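You operate a simulated robot arm through the tools that you are given. There is no shell and no other tool. Be economical: measure what you need, move in short steps, check, and stop when the job is done.

The job below is to be done with a simulated robot arm. You get a single attempt, and the scene is never put back.

JOB
Take the sleeve with a yellow dot and put it on top of the steel weight.

Only the result counts: the job must be done as asked and must still hold three seconds after the hand-in. Knocking over, shifting, dropping, spilling or breaking anything else fails it.

ROBOT AND FRAMES
A 6-joint arm with a two-finger parallel gripper, fixed in place. Base frame: the origin is at the foot of the arm, x ahead of it, y to its left, z up; the work surface is at about z = 0. Readings come in m, degrees, newtons and seconds.
With the tool pointing down near the work surface it reaches from about 0.18 to 0.46 m from the base axis. Its first joint turns from -70.0 to 70.0 degrees. Payload 1.9 kg.
The TCP is the grasp point between the finger pads, 0.023 m short of the fingertips. In the tool frame z runs along the fingers and y along their closing line. The gripper opens to 0.094 m. The fingers are 0.038 m wide and 0.01 m thick; the gripper's body (0.054 by 0.096 m) begins 0.039 m behind the TCP.
Orientation is that of the tool frame in the base frame, as [roll, pitch, yaw] about the fixed x, y, z axes, in that order (R = Rz(yaw) Ry(pitch) Rx(roll)). With the fingers straight down and closing along the base's y, the tool's x points along the base's -x, its y along +y and its z along -z.

CONTROLS
- The arm moves only by the tool send_rows. Its argument "moves" is a list of rows, each a list of 7 numbers: the turn, a rotation vector about the tool's x, y, z in degrees, then the shift along the tool's x, y, z in m, then the finger opening in m, from 0 to 0.094. In form: [[wx, wy, wz, tx, ty, tz, grip], ...]. A call has 1 to 8 rows; each row is the pose to reach, as a shift and turn from the pose commanded when the call began, along the tool's axes at that moment. Each row takes 0.2 s and may step no farther than 0.05 m and 8.6 degrees from the row before; otherwise, or with a gripper value out of range, the whole call is refused. Where a pose cannot be reached the arm comes as near as it can. A force on the tool above 40 N (or 10 N above the force at the start of the call, whichever is more), or a blocked arm, ends the call early, and 0.2 s more pass. Each finger travels about 0.108 m/s and halts on what it meets, pressing with about 28 N; the grip force reading is that of the motor and also rises with nothing between the fingers. The clock runs only during rows and for 0.2 s after the last one: add rows that repeat a pose to give the fingers time. It gives the time, the measured TCP pose, the force on the tool (base axes), the opening and the grip force at its end, in the units of the frame above (readings bear some noise).
- Cameras (640 x 400 px; columns grow to the right, rows downward): "scene" is fixed at [0.0708, 0.3155, 0.4489]; the picture's right is [-0.65, -0.76, 0.00], its down [-0.25, 0.21, -0.95] and it looks along [0.72, -0.62, -0.33] (base axes); focal length 269 px, centre (320, 200). "wrist" rides on the gripper at [0.086, 0.016, -0.074] in the tool frame; the picture's right is [-0.18, 0.98, 0.00], its down [-0.58, -0.11, -0.81] and it looks along [-0.79, -0.15, 0.59] (tool axes); focal length 243 px, centre (320, 200). There is no depth. A picture from a camera that has moved, and an enlarged one, comes with that camera's place and axes in the base frame and with its lens.
- snapshot(camera): a new picture of that camera. It takes no simulated time.
- zoom(camera, box): a new picture of the part [left, top, right, bottom] of that camera's present view, enlarged. It takes no simulated time.
- hand_in(): hands the job in; it is judged then, once.

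Work in short steps. Places have to be worked out from the pictures, the camera data and where the tool is seen: move nearer, look again, correct. Check each grasp and each placing, and mend what went wrong. You have 90 turns and 42 pictures in all, those below and enlarged ones among them. Open the gripper and draw the arm clear of the work before you hand the job in, unless the task says otherwise; then end with one line.

The tools are called after "Request:" by a JSON object that holds its "op" and its "data". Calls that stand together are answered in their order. send_rows: Moves the arm, as the interface text tells. Its arguments: {"type":"object","properties":{"moves":{"type":"array","items":{"type":"array","items":{"type":"number"}}}},"required":["moves"]} The other tools are called the same way: snapshot (camera) takes a picture; zoom (camera, box) takes an enlarged picture of a part of a camera's view; hand_in () hands the job in.

At the start:

```text
time: 0.0
tool_pos: [0.2686, -0.0235, 0.3491]
tcp_rot: [-179.9, 0.0, 179.8]
ft_force: [0.0, -0.1, 1.3]
width: 0.094
gripper_force: 0.0
```

scene: 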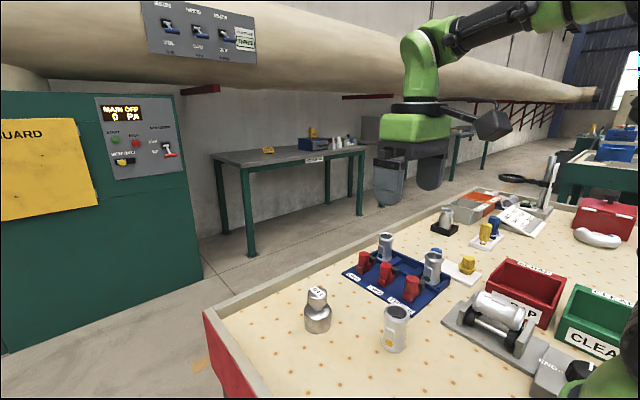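
wrist: 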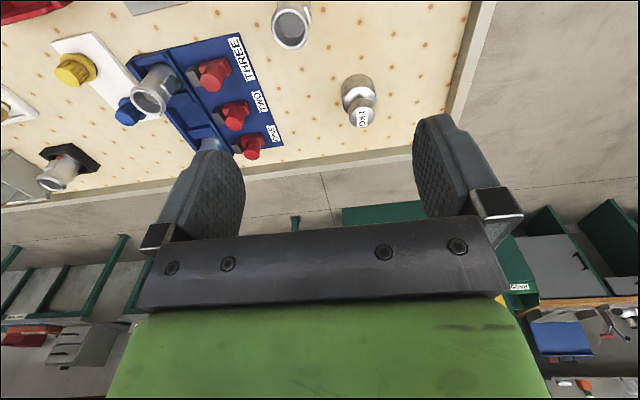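

The scene shows several silver sleeves and a 1 kg weight; I zoom to find which one carries a yellow dot.

Request:
{"op": "zoom", "data": {"camera": "scene", "box": [280, 220, 460, 370]}}

Request:
{"op": "zoom", "data": {"camera": "scene", "box": [420, 180, 640, 390]}}

Request:
{"op": "zoom", "data": {"camera": "wrist", "box": [0, 0, 480, 220]}}

```text
2.67 times, centred on (370, 295) of scene
camera zoom: at [0.0708, 0.3155, 0.4489], right [-0.65, -0.76, 0.0], down [-0.25, 0.21, -0.95], along [0.72, -0.62, -0.33], focal length 718 px, centre (187, -53)
```

zoom: 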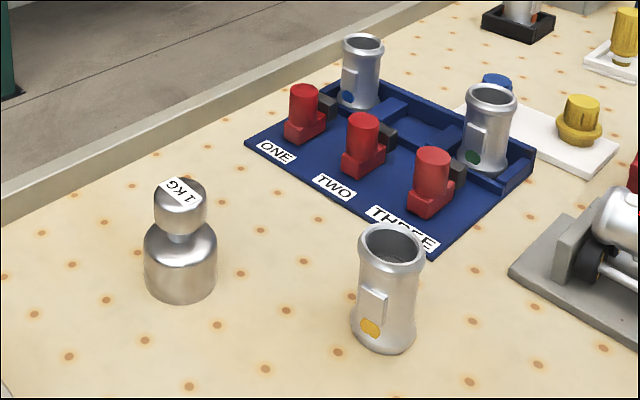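

```text
1.90 times, centred on (530, 285) of scene
camera zoom: at [0.0708, 0.3155, 0.4489], right [-0.65, -0.76, 0.0], down [-0.25, 0.21, -0.95], along [0.72, -0.62, -0.33], focal length 513 px, centre (-80, 38)
```

zoom: 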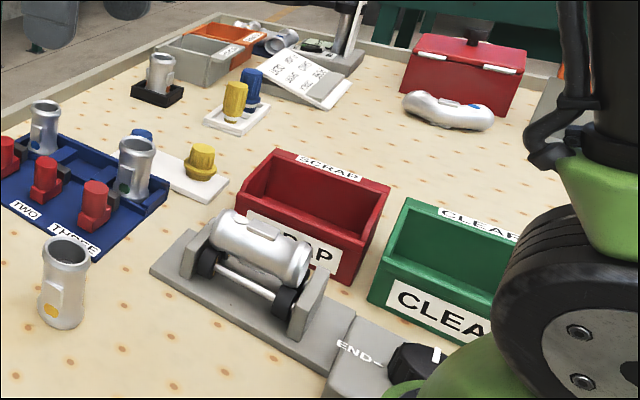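

```text
1.33 times, centred on (240, 110) of wrist
camera zoom: at [0.1836, -0.0078, 0.4234], right [0.19, 0.98, 0.0], down [0.58, -0.11, 0.81], along [0.79, -0.15, -0.59], focal length 324 px, centre (427, 320)
```

zoom: 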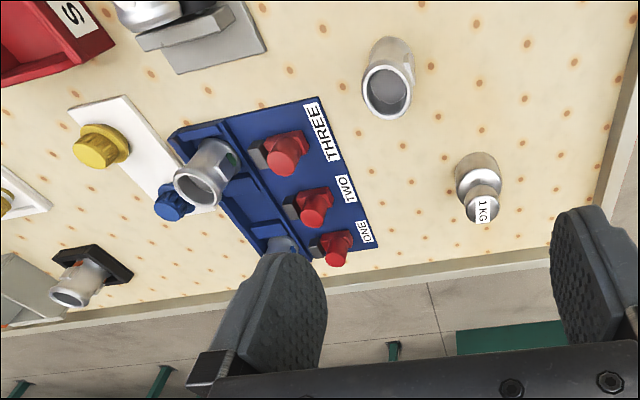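

The free-standing sleeve at about (0.287, -0.063), height about 0.085, carries the yellow dot. Its flat boss faces roughly +y, so I'll grip it along x. The weight is at about (0.425, 0.0145), top about 0.09. I turn the tool by about 90° while moving over the sleeve.

Request:
{"op": "send_rows", "data": {"moves": [[0, 0, 8.5, -0.002, -0.005, 0.01, 0.094], [0, 0, 17, -0.004, -0.01, 0.02, 0.094], [0, 0, 25.5, -0.006, -0.015, 0.03, 0.094], [0, 0, 34, -0.009, -0.02, 0.04, 0.094], [0, 0, 42.5, -0.011, -0.025, 0.05, 0.094], [0, 0, 51, -0.013, -0.03, 0.06, 0.094], [0, 0, 59.5, -0.016, -0.035, 0.07, 0.094], [0, 0, 68, -0.018, -0.04, 0.08, 0.094]]}}

Request:
{"op": "zoom", "data": {"camera": "scene", "box": [420, 190, 480, 240]}}

```text
time: 1.8
tool_pos: [0.2869, -0.0647, 0.2676]
tcp_rot: [179.9, -0.1, 111.6]
ft_force: [0.7, 0.1, 0.4]
width: 0.0939
gripper_force: 0.1
```

```text
8.00 times, centred on (450, 215) of scene
camera zoom: at [0.0708, 0.3155, 0.4489], right [-0.65, -0.76, 0.0], down [-0.25, 0.21, -0.95], along [0.72, -0.62, -0.33], focal length 2156 px, centre (-720, 80)
```

zoom: 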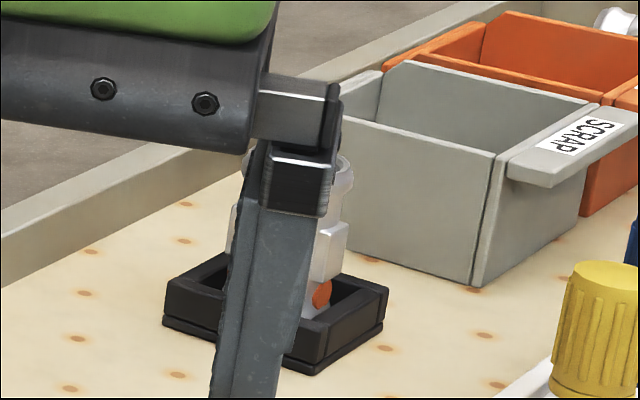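

The other sleeve's dot is orange, so the free one is indeed the yellow one. I finish the turn and lower a little to z≈0.19.

Request:
{"op": "send_rows", "data": {"moves": [[0, 0, 7.2, 0, 0, 0.025, 0.094], [0, 0, 14.4, 0, 0, 0.05, 0.094], [0, 0, 21.6, 0, 0, 0.075, 0.094]]}}

Request:
{"op": "snapshot", "data": {"camera": "wrist"}}

Request:
{"op": "snapshot", "data": {"camera": "scene"}}

```text
time: 2.6
tool_pos: [0.2865, -0.0647, 0.1938]
tcp_rot: [180.0, 0.1, 90.1]
ft_force: [0.0, 0.4, -0.4]
width: 0.0939
gripper_force: 0.0
```

```text
35 pictures are left
camera wrist: at [0.3044, 0.0225, 0.2682], right [0.98, -0.18, 0.0], down [-0.11, -0.58, 0.81], along [-0.15, -0.79, -0.59], focal length 243 px, centre (320, 200)
```

wrist: 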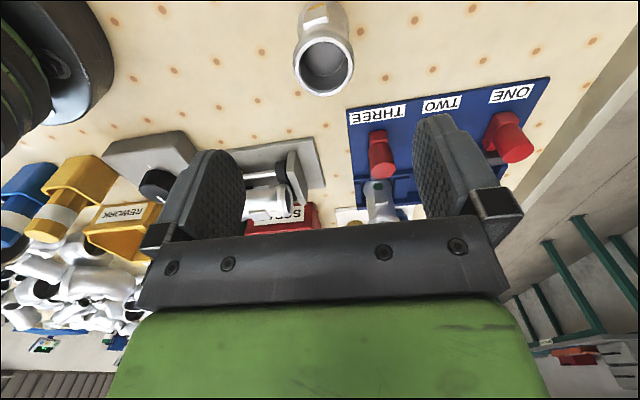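

```text
34 pictures are left
```

scene: 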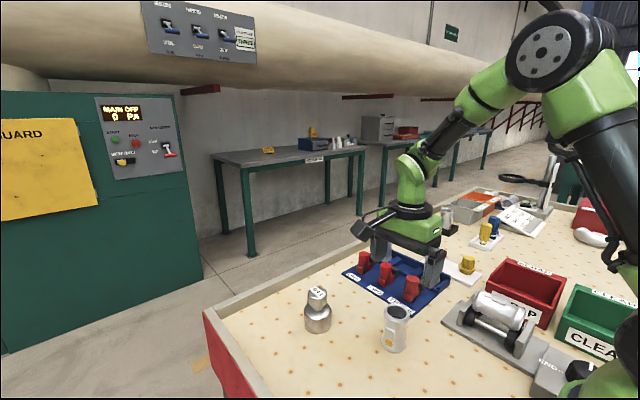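

The wrist view puts the sleeve rim at (0.291, -0.062), boss facing +y, no neighbours within 10 cm. I descend around it to z≈0.057.

Request:
{"op": "send_rows", "data": {"moves": [[0, 0, 0, 0.001, 0.003, 0.03, 0.094], [0, 0, 0, 0.0015, 0.003, 0.06, 0.094], [0, 0, 0, 0.0015, 0.003, 0.09, 0.094], [0, 0, 0, 0.0015, 0.003, 0.115, 0.094], [0, 0, 0, 0.0015, 0.003, 0.137, 0.094]]}}

Request:
{"op": "snapshot", "data": {"camera": "wrist"}}

Request:
{"op": "zoom", "data": {"camera": "scene", "box": [280, 220, 480, 370]}}

```text
time: 3.8
tool_pos: [0.2926, -0.0629, 0.0571]
tcp_rot: [180.0, 0.0, 90.2]
ft_force: [0.1, -0.4, -0.1]
width: 0.0938
gripper_force: 0.1
```

```text
33 pictures are left
camera wrist: at [0.3091, 0.0235, 0.1312], right [0.98, -0.18, 0.0], down [-0.11, -0.58, 0.81], along [-0.14, -0.79, -0.59], focal length 243 px, centre (320, 200)
```

wrist: 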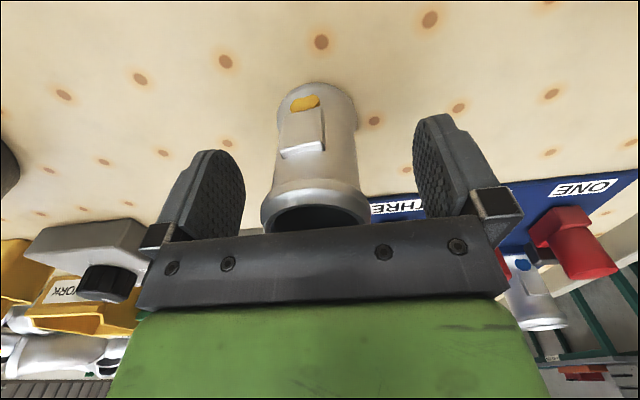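

```text
2.67 times, centred on (380, 295) of scene
camera zoom: at [0.0708, 0.3155, 0.4489], right [-0.65, -0.76, 0.0], down [-0.25, 0.21, -0.95], along [0.72, -0.62, -0.33], focal length 718 px, centre (160, -53)
```

zoom: 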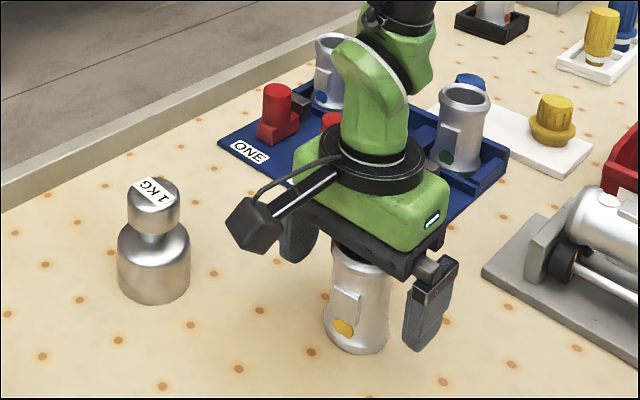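

The sleeve sits centred between the fingers and the body is clear of the rim. I close.

Request:
{"op": "send_rows", "data": {"moves": [[0, 0, 0, 0, 0, 0, 0.06], [0, 0, 0, 0, 0, 0, 0.03], [0, 0, 0, 0, 0, 0, 0.03], [0, 0, 0, 0, 0, 0, 0.03]]}}

Request:
{"op": "snapshot", "data": {"camera": "wrist"}}

```text
time: 4.8
tool_pos: [0.2926, -0.0629, 0.0568]
tcp_rot: [-180.0, 0.0, 90.2]
ft_force: [0.4, 0.1, -0.2]
width: 0.0483
gripper_force: 27.9
```

```text
31 pictures are left
camera wrist: at [0.309, 0.0235, 0.1315], right [0.98, -0.18, 0.0], down [-0.11, -0.58, 0.81], along [-0.15, -0.79, -0.59], focal length 243 px, centre (320, 200)
```

wrist: 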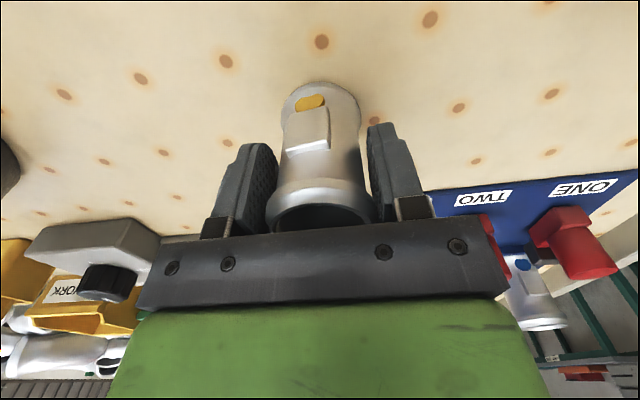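

Gripped at 0.048 m. I lift 0.12 m gently and check how it hangs.

Request:
{"op": "send_rows", "data": {"moves": [[0, 0, 0, 0, 0, -0.01, 0.03], [0, 0, 0, 0, 0, -0.03, 0.03], [0, 0, 0, 0, 0, -0.055, 0.03], [0, 0, 0, 0, 0, -0.08, 0.03], [0, 0, 0, 0, 0, -0.105, 0.03], [0, 0, 0, 0, 0, -0.12, 0.03]]}}

Request:
{"op": "snapshot", "data": {"camera": "wrist"}}

Request:
{"op": "zoom", "data": {"camera": "scene", "box": [280, 190, 480, 340]}}

```text
time: 6.2
tool_pos: [0.2896, -0.0612, 0.1772]
tcp_rot: [179.9, 0.0, 90.2]
ft_force: [0.7, -0.2, -3.7]
width: 0.0481
gripper_force: 27.7
```

```text
30 pictures are left
camera wrist: at [0.307, 0.0247, 0.2523], right [0.98, -0.18, 0.0], down [-0.11, -0.58, 0.81], along [-0.15, -0.79, -0.59], focal length 243 px, centre (320, 200)
```

wrist: 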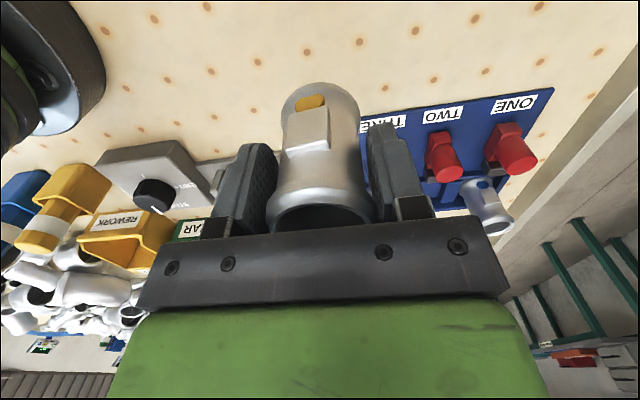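

```text
2.67 times, centred on (380, 265) of scene
camera zoom: at [0.0708, 0.3155, 0.4489], right [-0.65, -0.76, 0.0], down [-0.25, 0.21, -0.95], along [0.72, -0.62, -0.33], focal length 718 px, centre (160, 27)
```

zoom: 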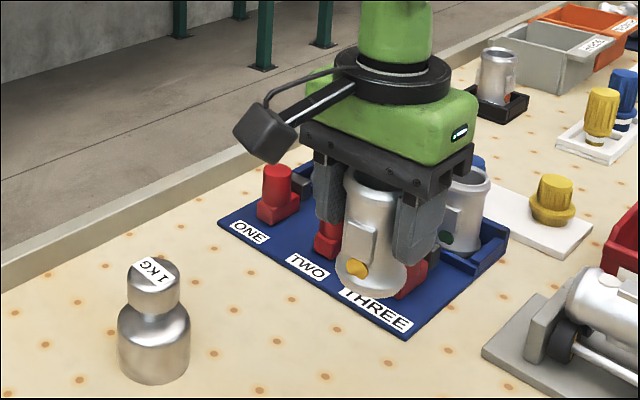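

The sleeve hangs straight, bottom at z≈0.12. Now I measure the weight's top closely.

Request:
{"op": "zoom", "data": {"camera": "scene", "box": [292, 275, 348, 340]}}

```text
6.15 times, centred on (320, 308) of scene
camera zoom: at [0.0708, 0.3155, 0.4489], right [-0.65, -0.76, 0.0], down [-0.25, 0.21, -0.95], along [0.72, -0.62, -0.33], focal length 1658 px, centre (320, -462)
```

zoom: 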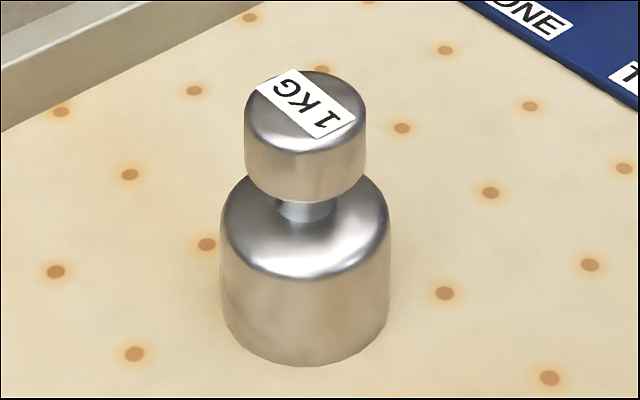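

The weight's flat top is at about (0.4255, 0.0155), z≈0.085. I rise a bit and carry the sleeve over it, bottom at z≈0.145.

Request:
{"op": "send_rows", "data": {"moves": [[0, 0, 0, 0, 0, -0.025, 0.03], [0, 0, 0, 0.011, 0.02, -0.025, 0.03], [0, 0, 0, 0.026, 0.045, -0.025, 0.03], [0, 0, 0, 0.041, 0.072, -0.025, 0.03], [0, 0, 0, 0.056, 0.098, -0.025, 0.03], [0, 0, 0, 0.069, 0.122, -0.025, 0.03], [0, 0, 0, 0.0775, 0.136, -0.025, 0.03], [0, 0, 0, 0.0775, 0.136, -0.025, 0.03]]}}

Request:
{"op": "snapshot", "data": {"camera": "wrist"}}

Request:
{"op": "zoom", "data": {"camera": "scene", "box": [240, 205, 400, 345]}}

```text
time: 8.0
tool_pos: [0.426, 0.0158, 0.2017]
tcp_rot: [-180.0, 0.0, 90.2]
ft_force: [-0.1, -0.2, -4.3]
width: 0.0483
gripper_force: 27.8
```

```text
27 pictures are left
camera wrist: at [0.4424, 0.102, 0.2757], right [0.98, -0.18, 0.0], down [-0.11, -0.58, 0.81], along [-0.15, -0.79, -0.59], focal length 243 px, centre (320, 200)
```

wrist: 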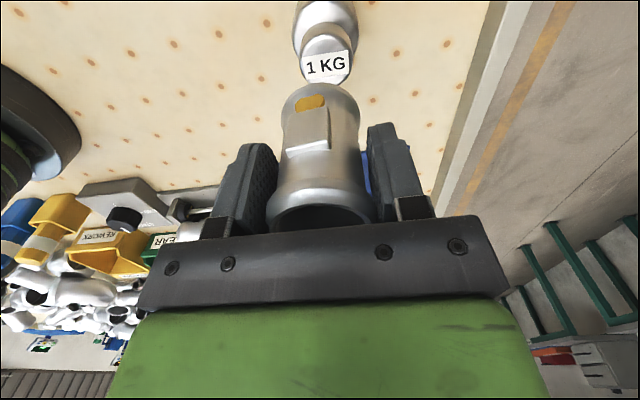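

```text
2.86 times, centred on (320, 275) of scene
camera zoom: at [0.0708, 0.3155, 0.4489], right [-0.65, -0.76, 0.0], down [-0.25, 0.21, -0.95], along [0.72, -0.62, -0.33], focal length 770 px, centre (320, -14)
```

zoom: 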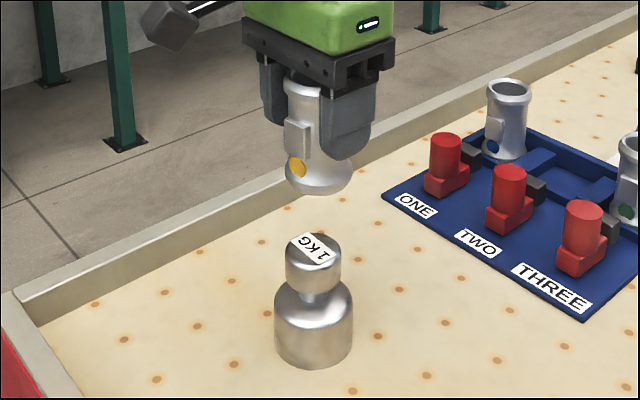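

Hovering over the weight; the views suggest a few mm of misalignment. I zoom both cameras to measure the offset precisely.

Request:
{"op": "zoom", "data": {"camera": "wrist", "box": [240, 0, 400, 100]}}

Request:
{"op": "zoom", "data": {"camera": "scene", "box": [290, 220, 350, 340]}}

Request:
{"op": "zoom", "data": {"camera": "wrist", "box": [220, 70, 420, 240]}}

```text
4.00 times, centred on (320, 50) of wrist
camera zoom: at [0.4424, 0.102, 0.2757], right [0.98, -0.18, 0.0], down [-0.11, -0.58, 0.81], along [-0.15, -0.79, -0.59], focal length 970 px, centre (320, 800)
```

zoom: 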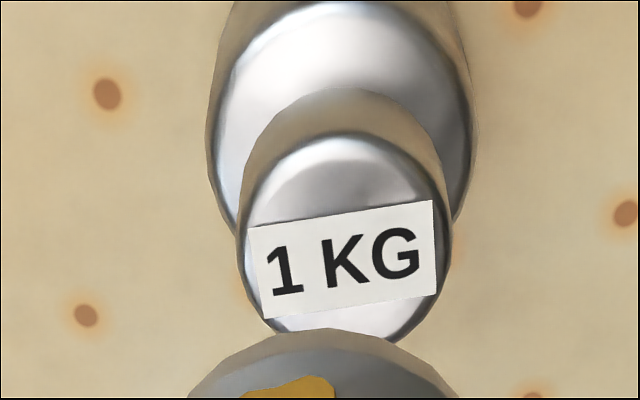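

```text
3.33 times, centred on (320, 280) of scene
camera zoom: at [0.0708, 0.3155, 0.4489], right [-0.65, -0.76, 0.0], down [-0.25, 0.21, -0.95], along [0.72, -0.62, -0.33], focal length 898 px, centre (320, -67)
```

zoom: 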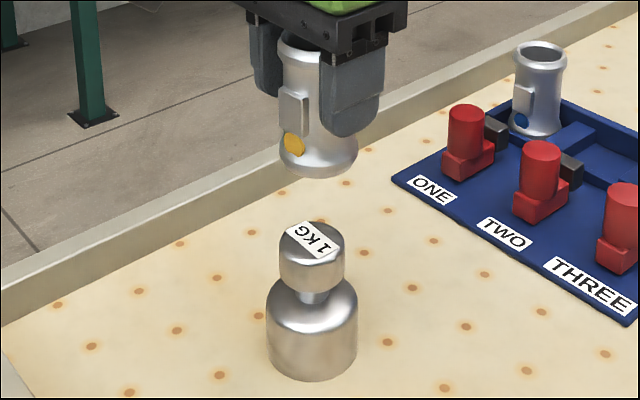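

```text
2.35 times, centred on (320, 155) of wrist
camera zoom: at [0.4424, 0.102, 0.2757], right [0.98, -0.18, 0.0], down [-0.11, -0.58, 0.81], along [-0.15, -0.79, -0.59], focal length 571 px, centre (320, 306)
```

zoom: 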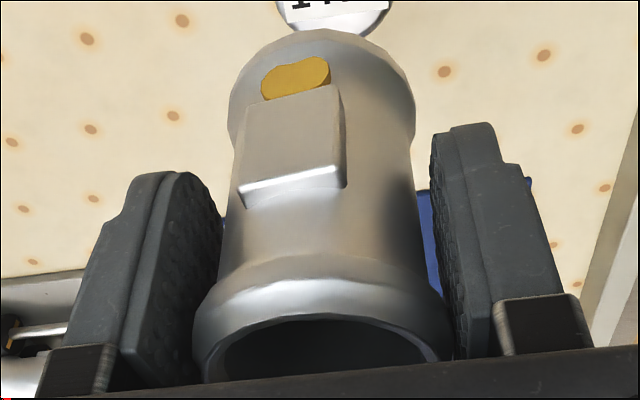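

Column offsets in both views suggest the weight is about +4 mm x and +1–3 mm y from the sleeve. I apply part of that and lower until a ~1 cm gap remains, to compare again at nearly the same height.

Request:
{"op": "send_rows", "data": {"moves": [[0, 0, 0, 0.002, 0.0035, 0.012, 0.03], [0, 0, 0, 0.002, 0.0035, 0.025, 0.03], [0, 0, 0, 0.002, 0.0035, 0.037, 0.03], [0, 0, 0, 0.002, 0.0035, 0.045, 0.03], [0, 0, 0, 0.002, 0.0035, 0.045, 0.03]]}}

Request:
{"op": "zoom", "data": {"camera": "wrist", "box": [240, 0, 400, 130]}}

Request:
{"op": "zoom", "data": {"camera": "scene", "box": [280, 240, 360, 340]}}

```text
time: 9.2
tool_pos: [0.4275, 0.0167, 0.157]
tcp_rot: [-180.0, 0.0, 90.2]
ft_force: [0.2, -0.2, -3.1]
width: 0.0479
gripper_force: 28.1
```

```text
3.08 times, centred on (320, 65) of wrist
camera zoom: at [0.4458, 0.1045, 0.2318], right [0.98, -0.18, 0.0], down [-0.11, -0.58, 0.81], along [-0.15, -0.79, -0.59], focal length 746 px, centre (320, 615)
```

zoom: 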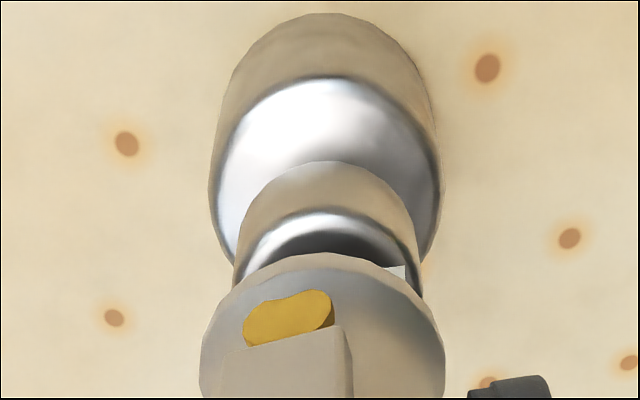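

```text
4.00 times, centred on (320, 290) of scene
camera zoom: at [0.0708, 0.3155, 0.4489], right [-0.65, -0.76, 0.0], down [-0.25, 0.21, -0.95], along [0.72, -0.62, -0.33], focal length 1078 px, centre (320, -160)
```

zoom: 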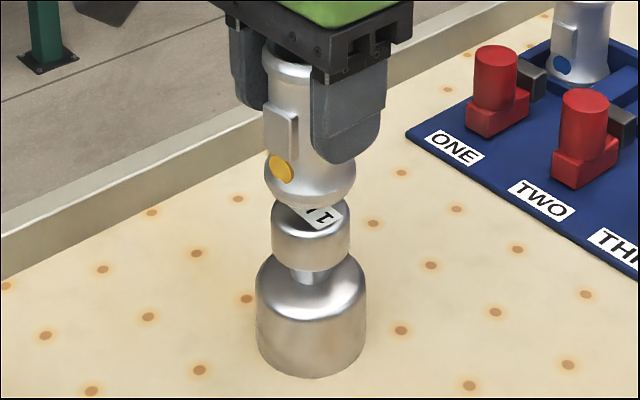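

Now the columns agree within ~1 mm in both views, and rows indicate a gap of 15–20 mm. I lower 11 mm more and look.

Request:
{"op": "send_rows", "data": {"moves": [[0, 0, 0, -0.0005, 0.001, 0.004, 0.03], [0, 0, 0, -0.0005, 0.001, 0.008, 0.03], [0, 0, 0, -0.0005, 0.001, 0.011, 0.03], [0, 0, 0, -0.0005, 0.001, 0.011, 0.03]]}}

Request:
{"op": "zoom", "data": {"camera": "wrist", "box": [240, 0, 400, 130]}}

Request:
{"op": "zoom", "data": {"camera": "scene", "box": [290, 260, 350, 310]}}

```text
time: 10.2
tool_pos: [0.4307, 0.0159, 0.1463]
tcp_rot: [-179.9, 0.0, 90.2]
ft_force: [0.4, 0.4, -3.7]
width: 0.0483
gripper_force: 27.8
```

```text
3.08 times, centred on (320, 65) of wrist
camera zoom: at [0.4472, 0.103, 0.2207], right [0.98, -0.18, 0.0], down [-0.11, -0.58, 0.81], along [-0.15, -0.79, -0.59], focal length 746 px, centre (320, 615)
```

zoom: 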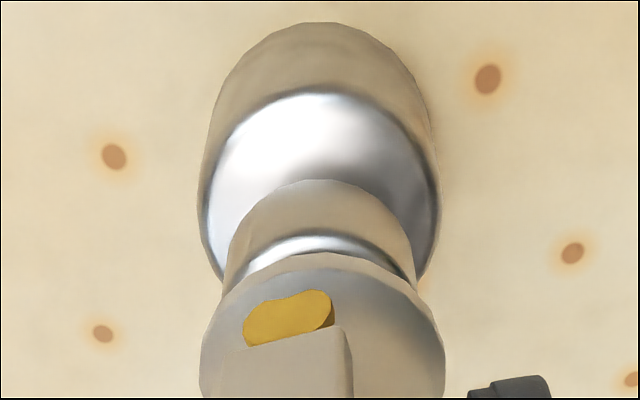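

```text
8.00 times, centred on (320, 285) of scene
camera zoom: at [0.0708, 0.3155, 0.4489], right [-0.65, -0.76, 0.0], down [-0.25, 0.21, -0.95], along [0.72, -0.62, -0.33], focal length 2156 px, centre (320, -480)
```

zoom: 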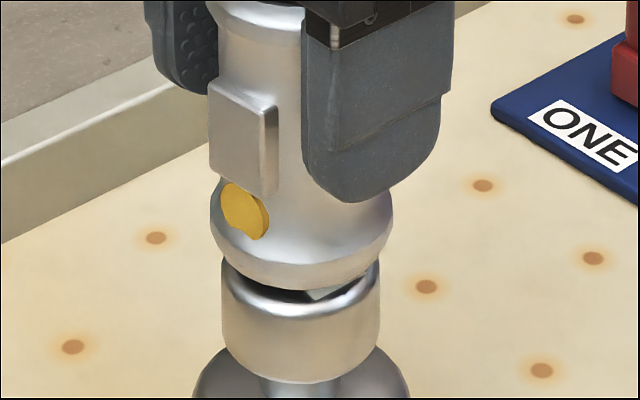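

Well aligned in both views, with a few mm of gap. I lower in small steps watching force.

Request:
{"op": "send_rows", "data": {"moves": [[0, 0, 0, 0, 0, 0.0015, 0.03], [0, 0, 0, 0, 0, 0.003, 0.03], [0, 0, 0, 0, 0, 0.003, 0.03]]}}

Request:
{"op": "zoom", "data": {"camera": "scene", "box": [290, 260, 350, 310]}}

```text
time: 11.0
tool_pos: [0.431, 0.0167, 0.1425]
tcp_rot: [180.0, 0.0, 90.2]
ft_force: [0.0, -1.5, -4.0]
width: 0.0483
gripper_force: 27.4
```

```text
8.00 times, centred on (320, 285) of scene
camera zoom: at [0.0708, 0.3155, 0.4489], right [-0.65, -0.76, 0.0], down [-0.25, 0.21, -0.95], along [0.72, -0.62, -0.33], focal length 2156 px, centre (320, -480)
```

zoom: 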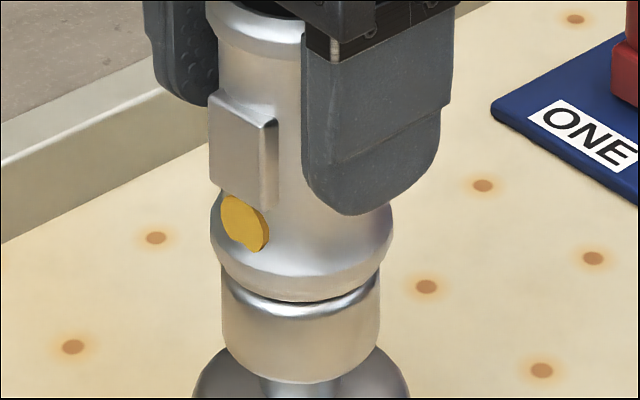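

Nearly touching, no contact force yet; another 2 mm.

Request:
{"op": "send_rows", "data": {"moves": [[0, 0, 0, 0, 0, 0.001, 0.03], [0, 0, 0, 0, 0, 0.002, 0.03], [0, 0, 0, 0, 0, 0.002, 0.03]]}}

Request:
{"op": "zoom", "data": {"camera": "scene", "box": [290, 260, 350, 310]}}

```text
time: 11.8
tool_pos: [0.4299, 0.0166, 0.1407]
tcp_rot: [180.0, 0.0, 90.3]
ft_force: [-0.3, 0.7, -0.9]
width: 0.0481
gripper_force: 28.5
```

```text
8.00 times, centred on (320, 285) of scene
camera zoom: at [0.0708, 0.3155, 0.4489], right [-0.65, -0.76, 0.0], down [-0.25, 0.21, -0.95], along [0.72, -0.62, -0.33], focal length 2156 px, centre (320, -480)
```

zoom: 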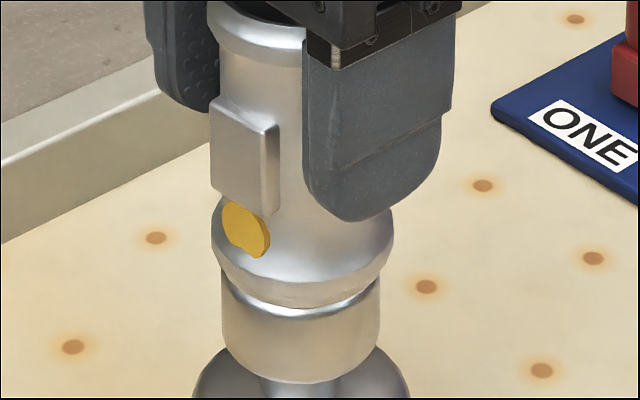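

The sleeve's weight has started to transfer (force −4 → −0.9 N). One more millimetre to confirm the seat.

Request:
{"op": "send_rows", "data": {"moves": [[0, 0, 0, 0, 0, 0.0005, 0.03], [0, 0, 0, 0, 0, 0.001, 0.03]]}}

```text
time: 12.4
tool_pos: [0.4308, 0.0177, 0.1406]
tcp_rot: [179.9, 0.0, 90.3]
ft_force: [-5.1, -0.8, 9.1]
width: 0.0481
gripper_force: 28.2
```

Firm contact (9 N) with some sideways force; I back off 0.8 mm to relieve and look from both cameras.

Request:
{"op": "send_rows", "data": {"moves": [[0, 0, 0, 0, 0, -0.0005, 0.03], [0, 0, 0, 0, 0, -0.0008, 0.03]]}}

Request:
{"op": "zoom", "data": {"camera": "wrist", "box": [240, 0, 400, 130]}}

Request:
{"op": "zoom", "data": {"camera": "scene", "box": [300, 255, 340, 315]}}

```text
time: 13.0
tool_pos: [0.4306, 0.0178, 0.1395]
tcp_rot: [179.9, 0.0, 90.2]
ft_force: [0.6, -1.8, 2.3]
width: 0.0481
gripper_force: 28.0
```

```text
3.08 times, centred on (320, 65) of wrist
camera zoom: at [0.4472, 0.103, 0.2153], right [0.98, -0.18, 0.0], down [-0.11, -0.58, 0.81], along [-0.14, -0.79, -0.59], focal length 746 px, centre (320, 615)
```

zoom: 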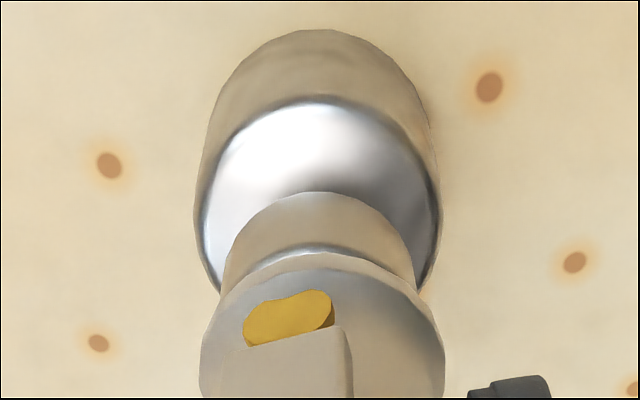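

```text
6.67 times, centred on (320, 285) of scene
camera zoom: at [0.0708, 0.3155, 0.4489], right [-0.65, -0.76, 0.0], down [-0.25, 0.21, -0.95], along [0.72, -0.62, -0.33], focal length 1796 px, centre (320, -367)
```

zoom: 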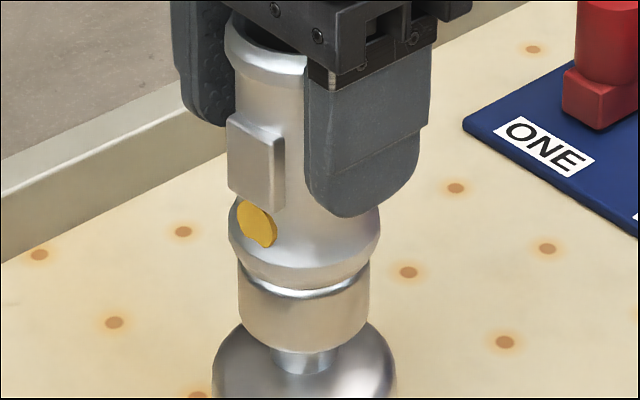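

Centred to within a millimetre and lightly seated. I open the fingers gradually.

Request:
{"op": "send_rows", "data": {"moves": [[0, 0, 0, 0, 0, 0, 0.048], [0, 0, 0, 0, 0, 0, 0.052], [0, 0, 0, 0, 0, 0, 0.06], [0, 0, 0, 0, 0, 0, 0.075], [0, 0, 0, 0, 0, 0, 0.085], [0, 0, 0, 0, 0, 0, 0.085]]}}

Request:
{"op": "zoom", "data": {"camera": "scene", "box": [280, 240, 360, 340]}}

Request:
{"op": "snapshot", "data": {"camera": "wrist"}}

```text
time: 14.4
tool_pos: [0.4307, 0.0165, 0.1406]
tcp_rot: [179.9, 0.0, 90.2]
ft_force: [0.0, -0.9, 0.7]
width: 0.085
gripper_force: 0.2
```

```text
4.00 times, centred on (320, 290) of scene
camera zoom: at [0.0708, 0.3155, 0.4489], right [-0.65, -0.76, 0.0], down [-0.25, 0.21, -0.95], along [0.72, -0.62, -0.33], focal length 1078 px, centre (320, -160)
```

zoom: 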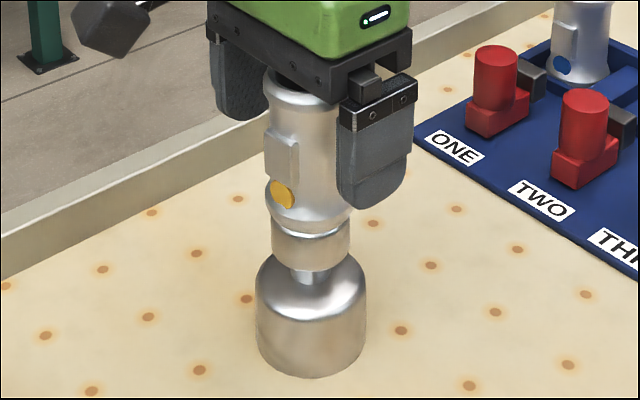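

```text
13 pictures are left
camera wrist: at [0.4471, 0.1032, 0.2154], right [0.98, -0.18, 0.0], down [-0.11, -0.58, 0.81], along [-0.15, -0.79, -0.59], focal length 243 px, centre (320, 200)
```

wrist: 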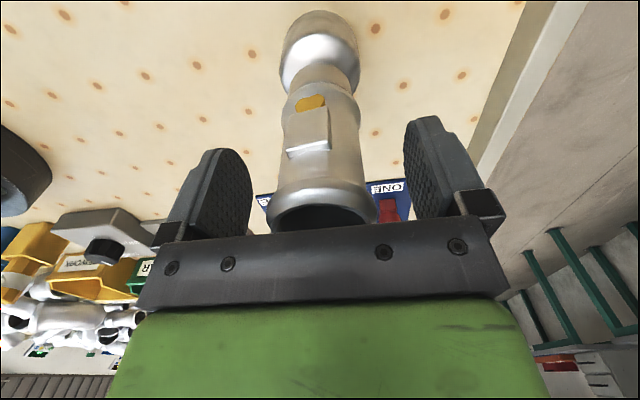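

The sleeve stands upright on the weight. I withdraw straight up.

Request:
{"op": "send_rows", "data": {"moves": [[0, 0, 0, 0, 0, -0.015, 0.085], [0, 0, 0, 0, 0, -0.035, 0.085], [0, 0, 0, 0, 0, -0.06, 0.085], [0, 0, 0, 0, 0, -0.085, 0.085], [0, 0, 0, 0, 0, -0.11, 0.085], [0, 0, 0, 0, -0.03, -0.125, 0.085], [0, 0, 0, 0, -0.06, -0.125, 0.085], [0, 0, 0, 0, -0.1, -0.125, 0.085]]}}

Request:
{"op": "snapshot", "data": {"camera": "scene"}}

Request:
{"op": "zoom", "data": {"camera": "scene", "box": [270, 220, 370, 345]}}

```text
time: 16.2
tool_pos: [0.3319, 0.0169, 0.2661]
tcp_rot: [179.9, -0.1, 90.2]
ft_force: [-0.4, -0.7, -0.7]
width: 0.0851
gripper_force: 0.1
```

```text
12 pictures are left
```

scene: 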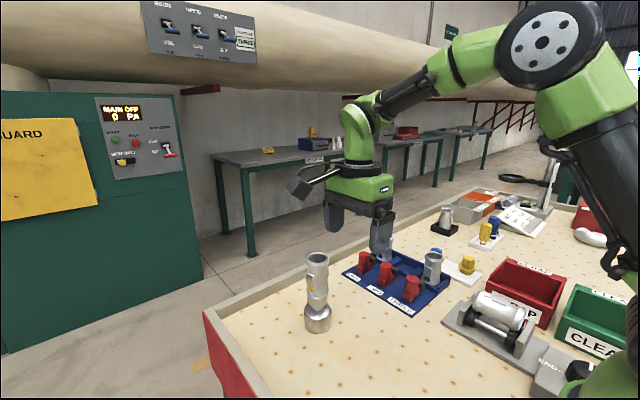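

```text
3.20 times, centred on (320, 282) of scene
camera zoom: at [0.0708, 0.3155, 0.4489], right [-0.65, -0.76, 0.0], down [-0.25, 0.21, -0.95], along [0.72, -0.62, -0.33], focal length 862 px, centre (320, -64)
```

zoom: 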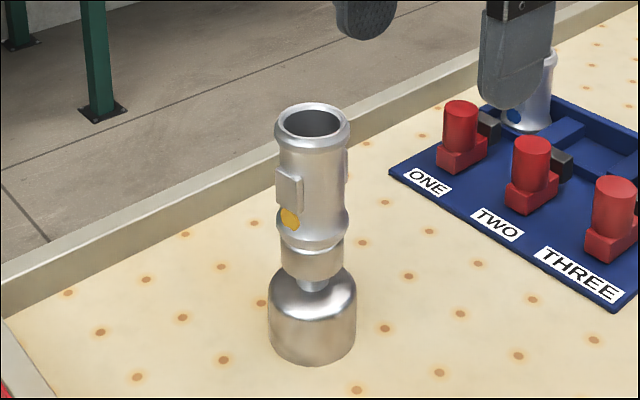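

The sleeve stands straight on the weight, nothing else moved, and the arm is clear. I hand in.

Request:
{"op": "hand_in", "data": {}}

```text
The job is handed in.
```

The yellow-dot sleeve is standing upright on top of the steel weight. The gripper is open, the arm is clear, and the job is handed in.
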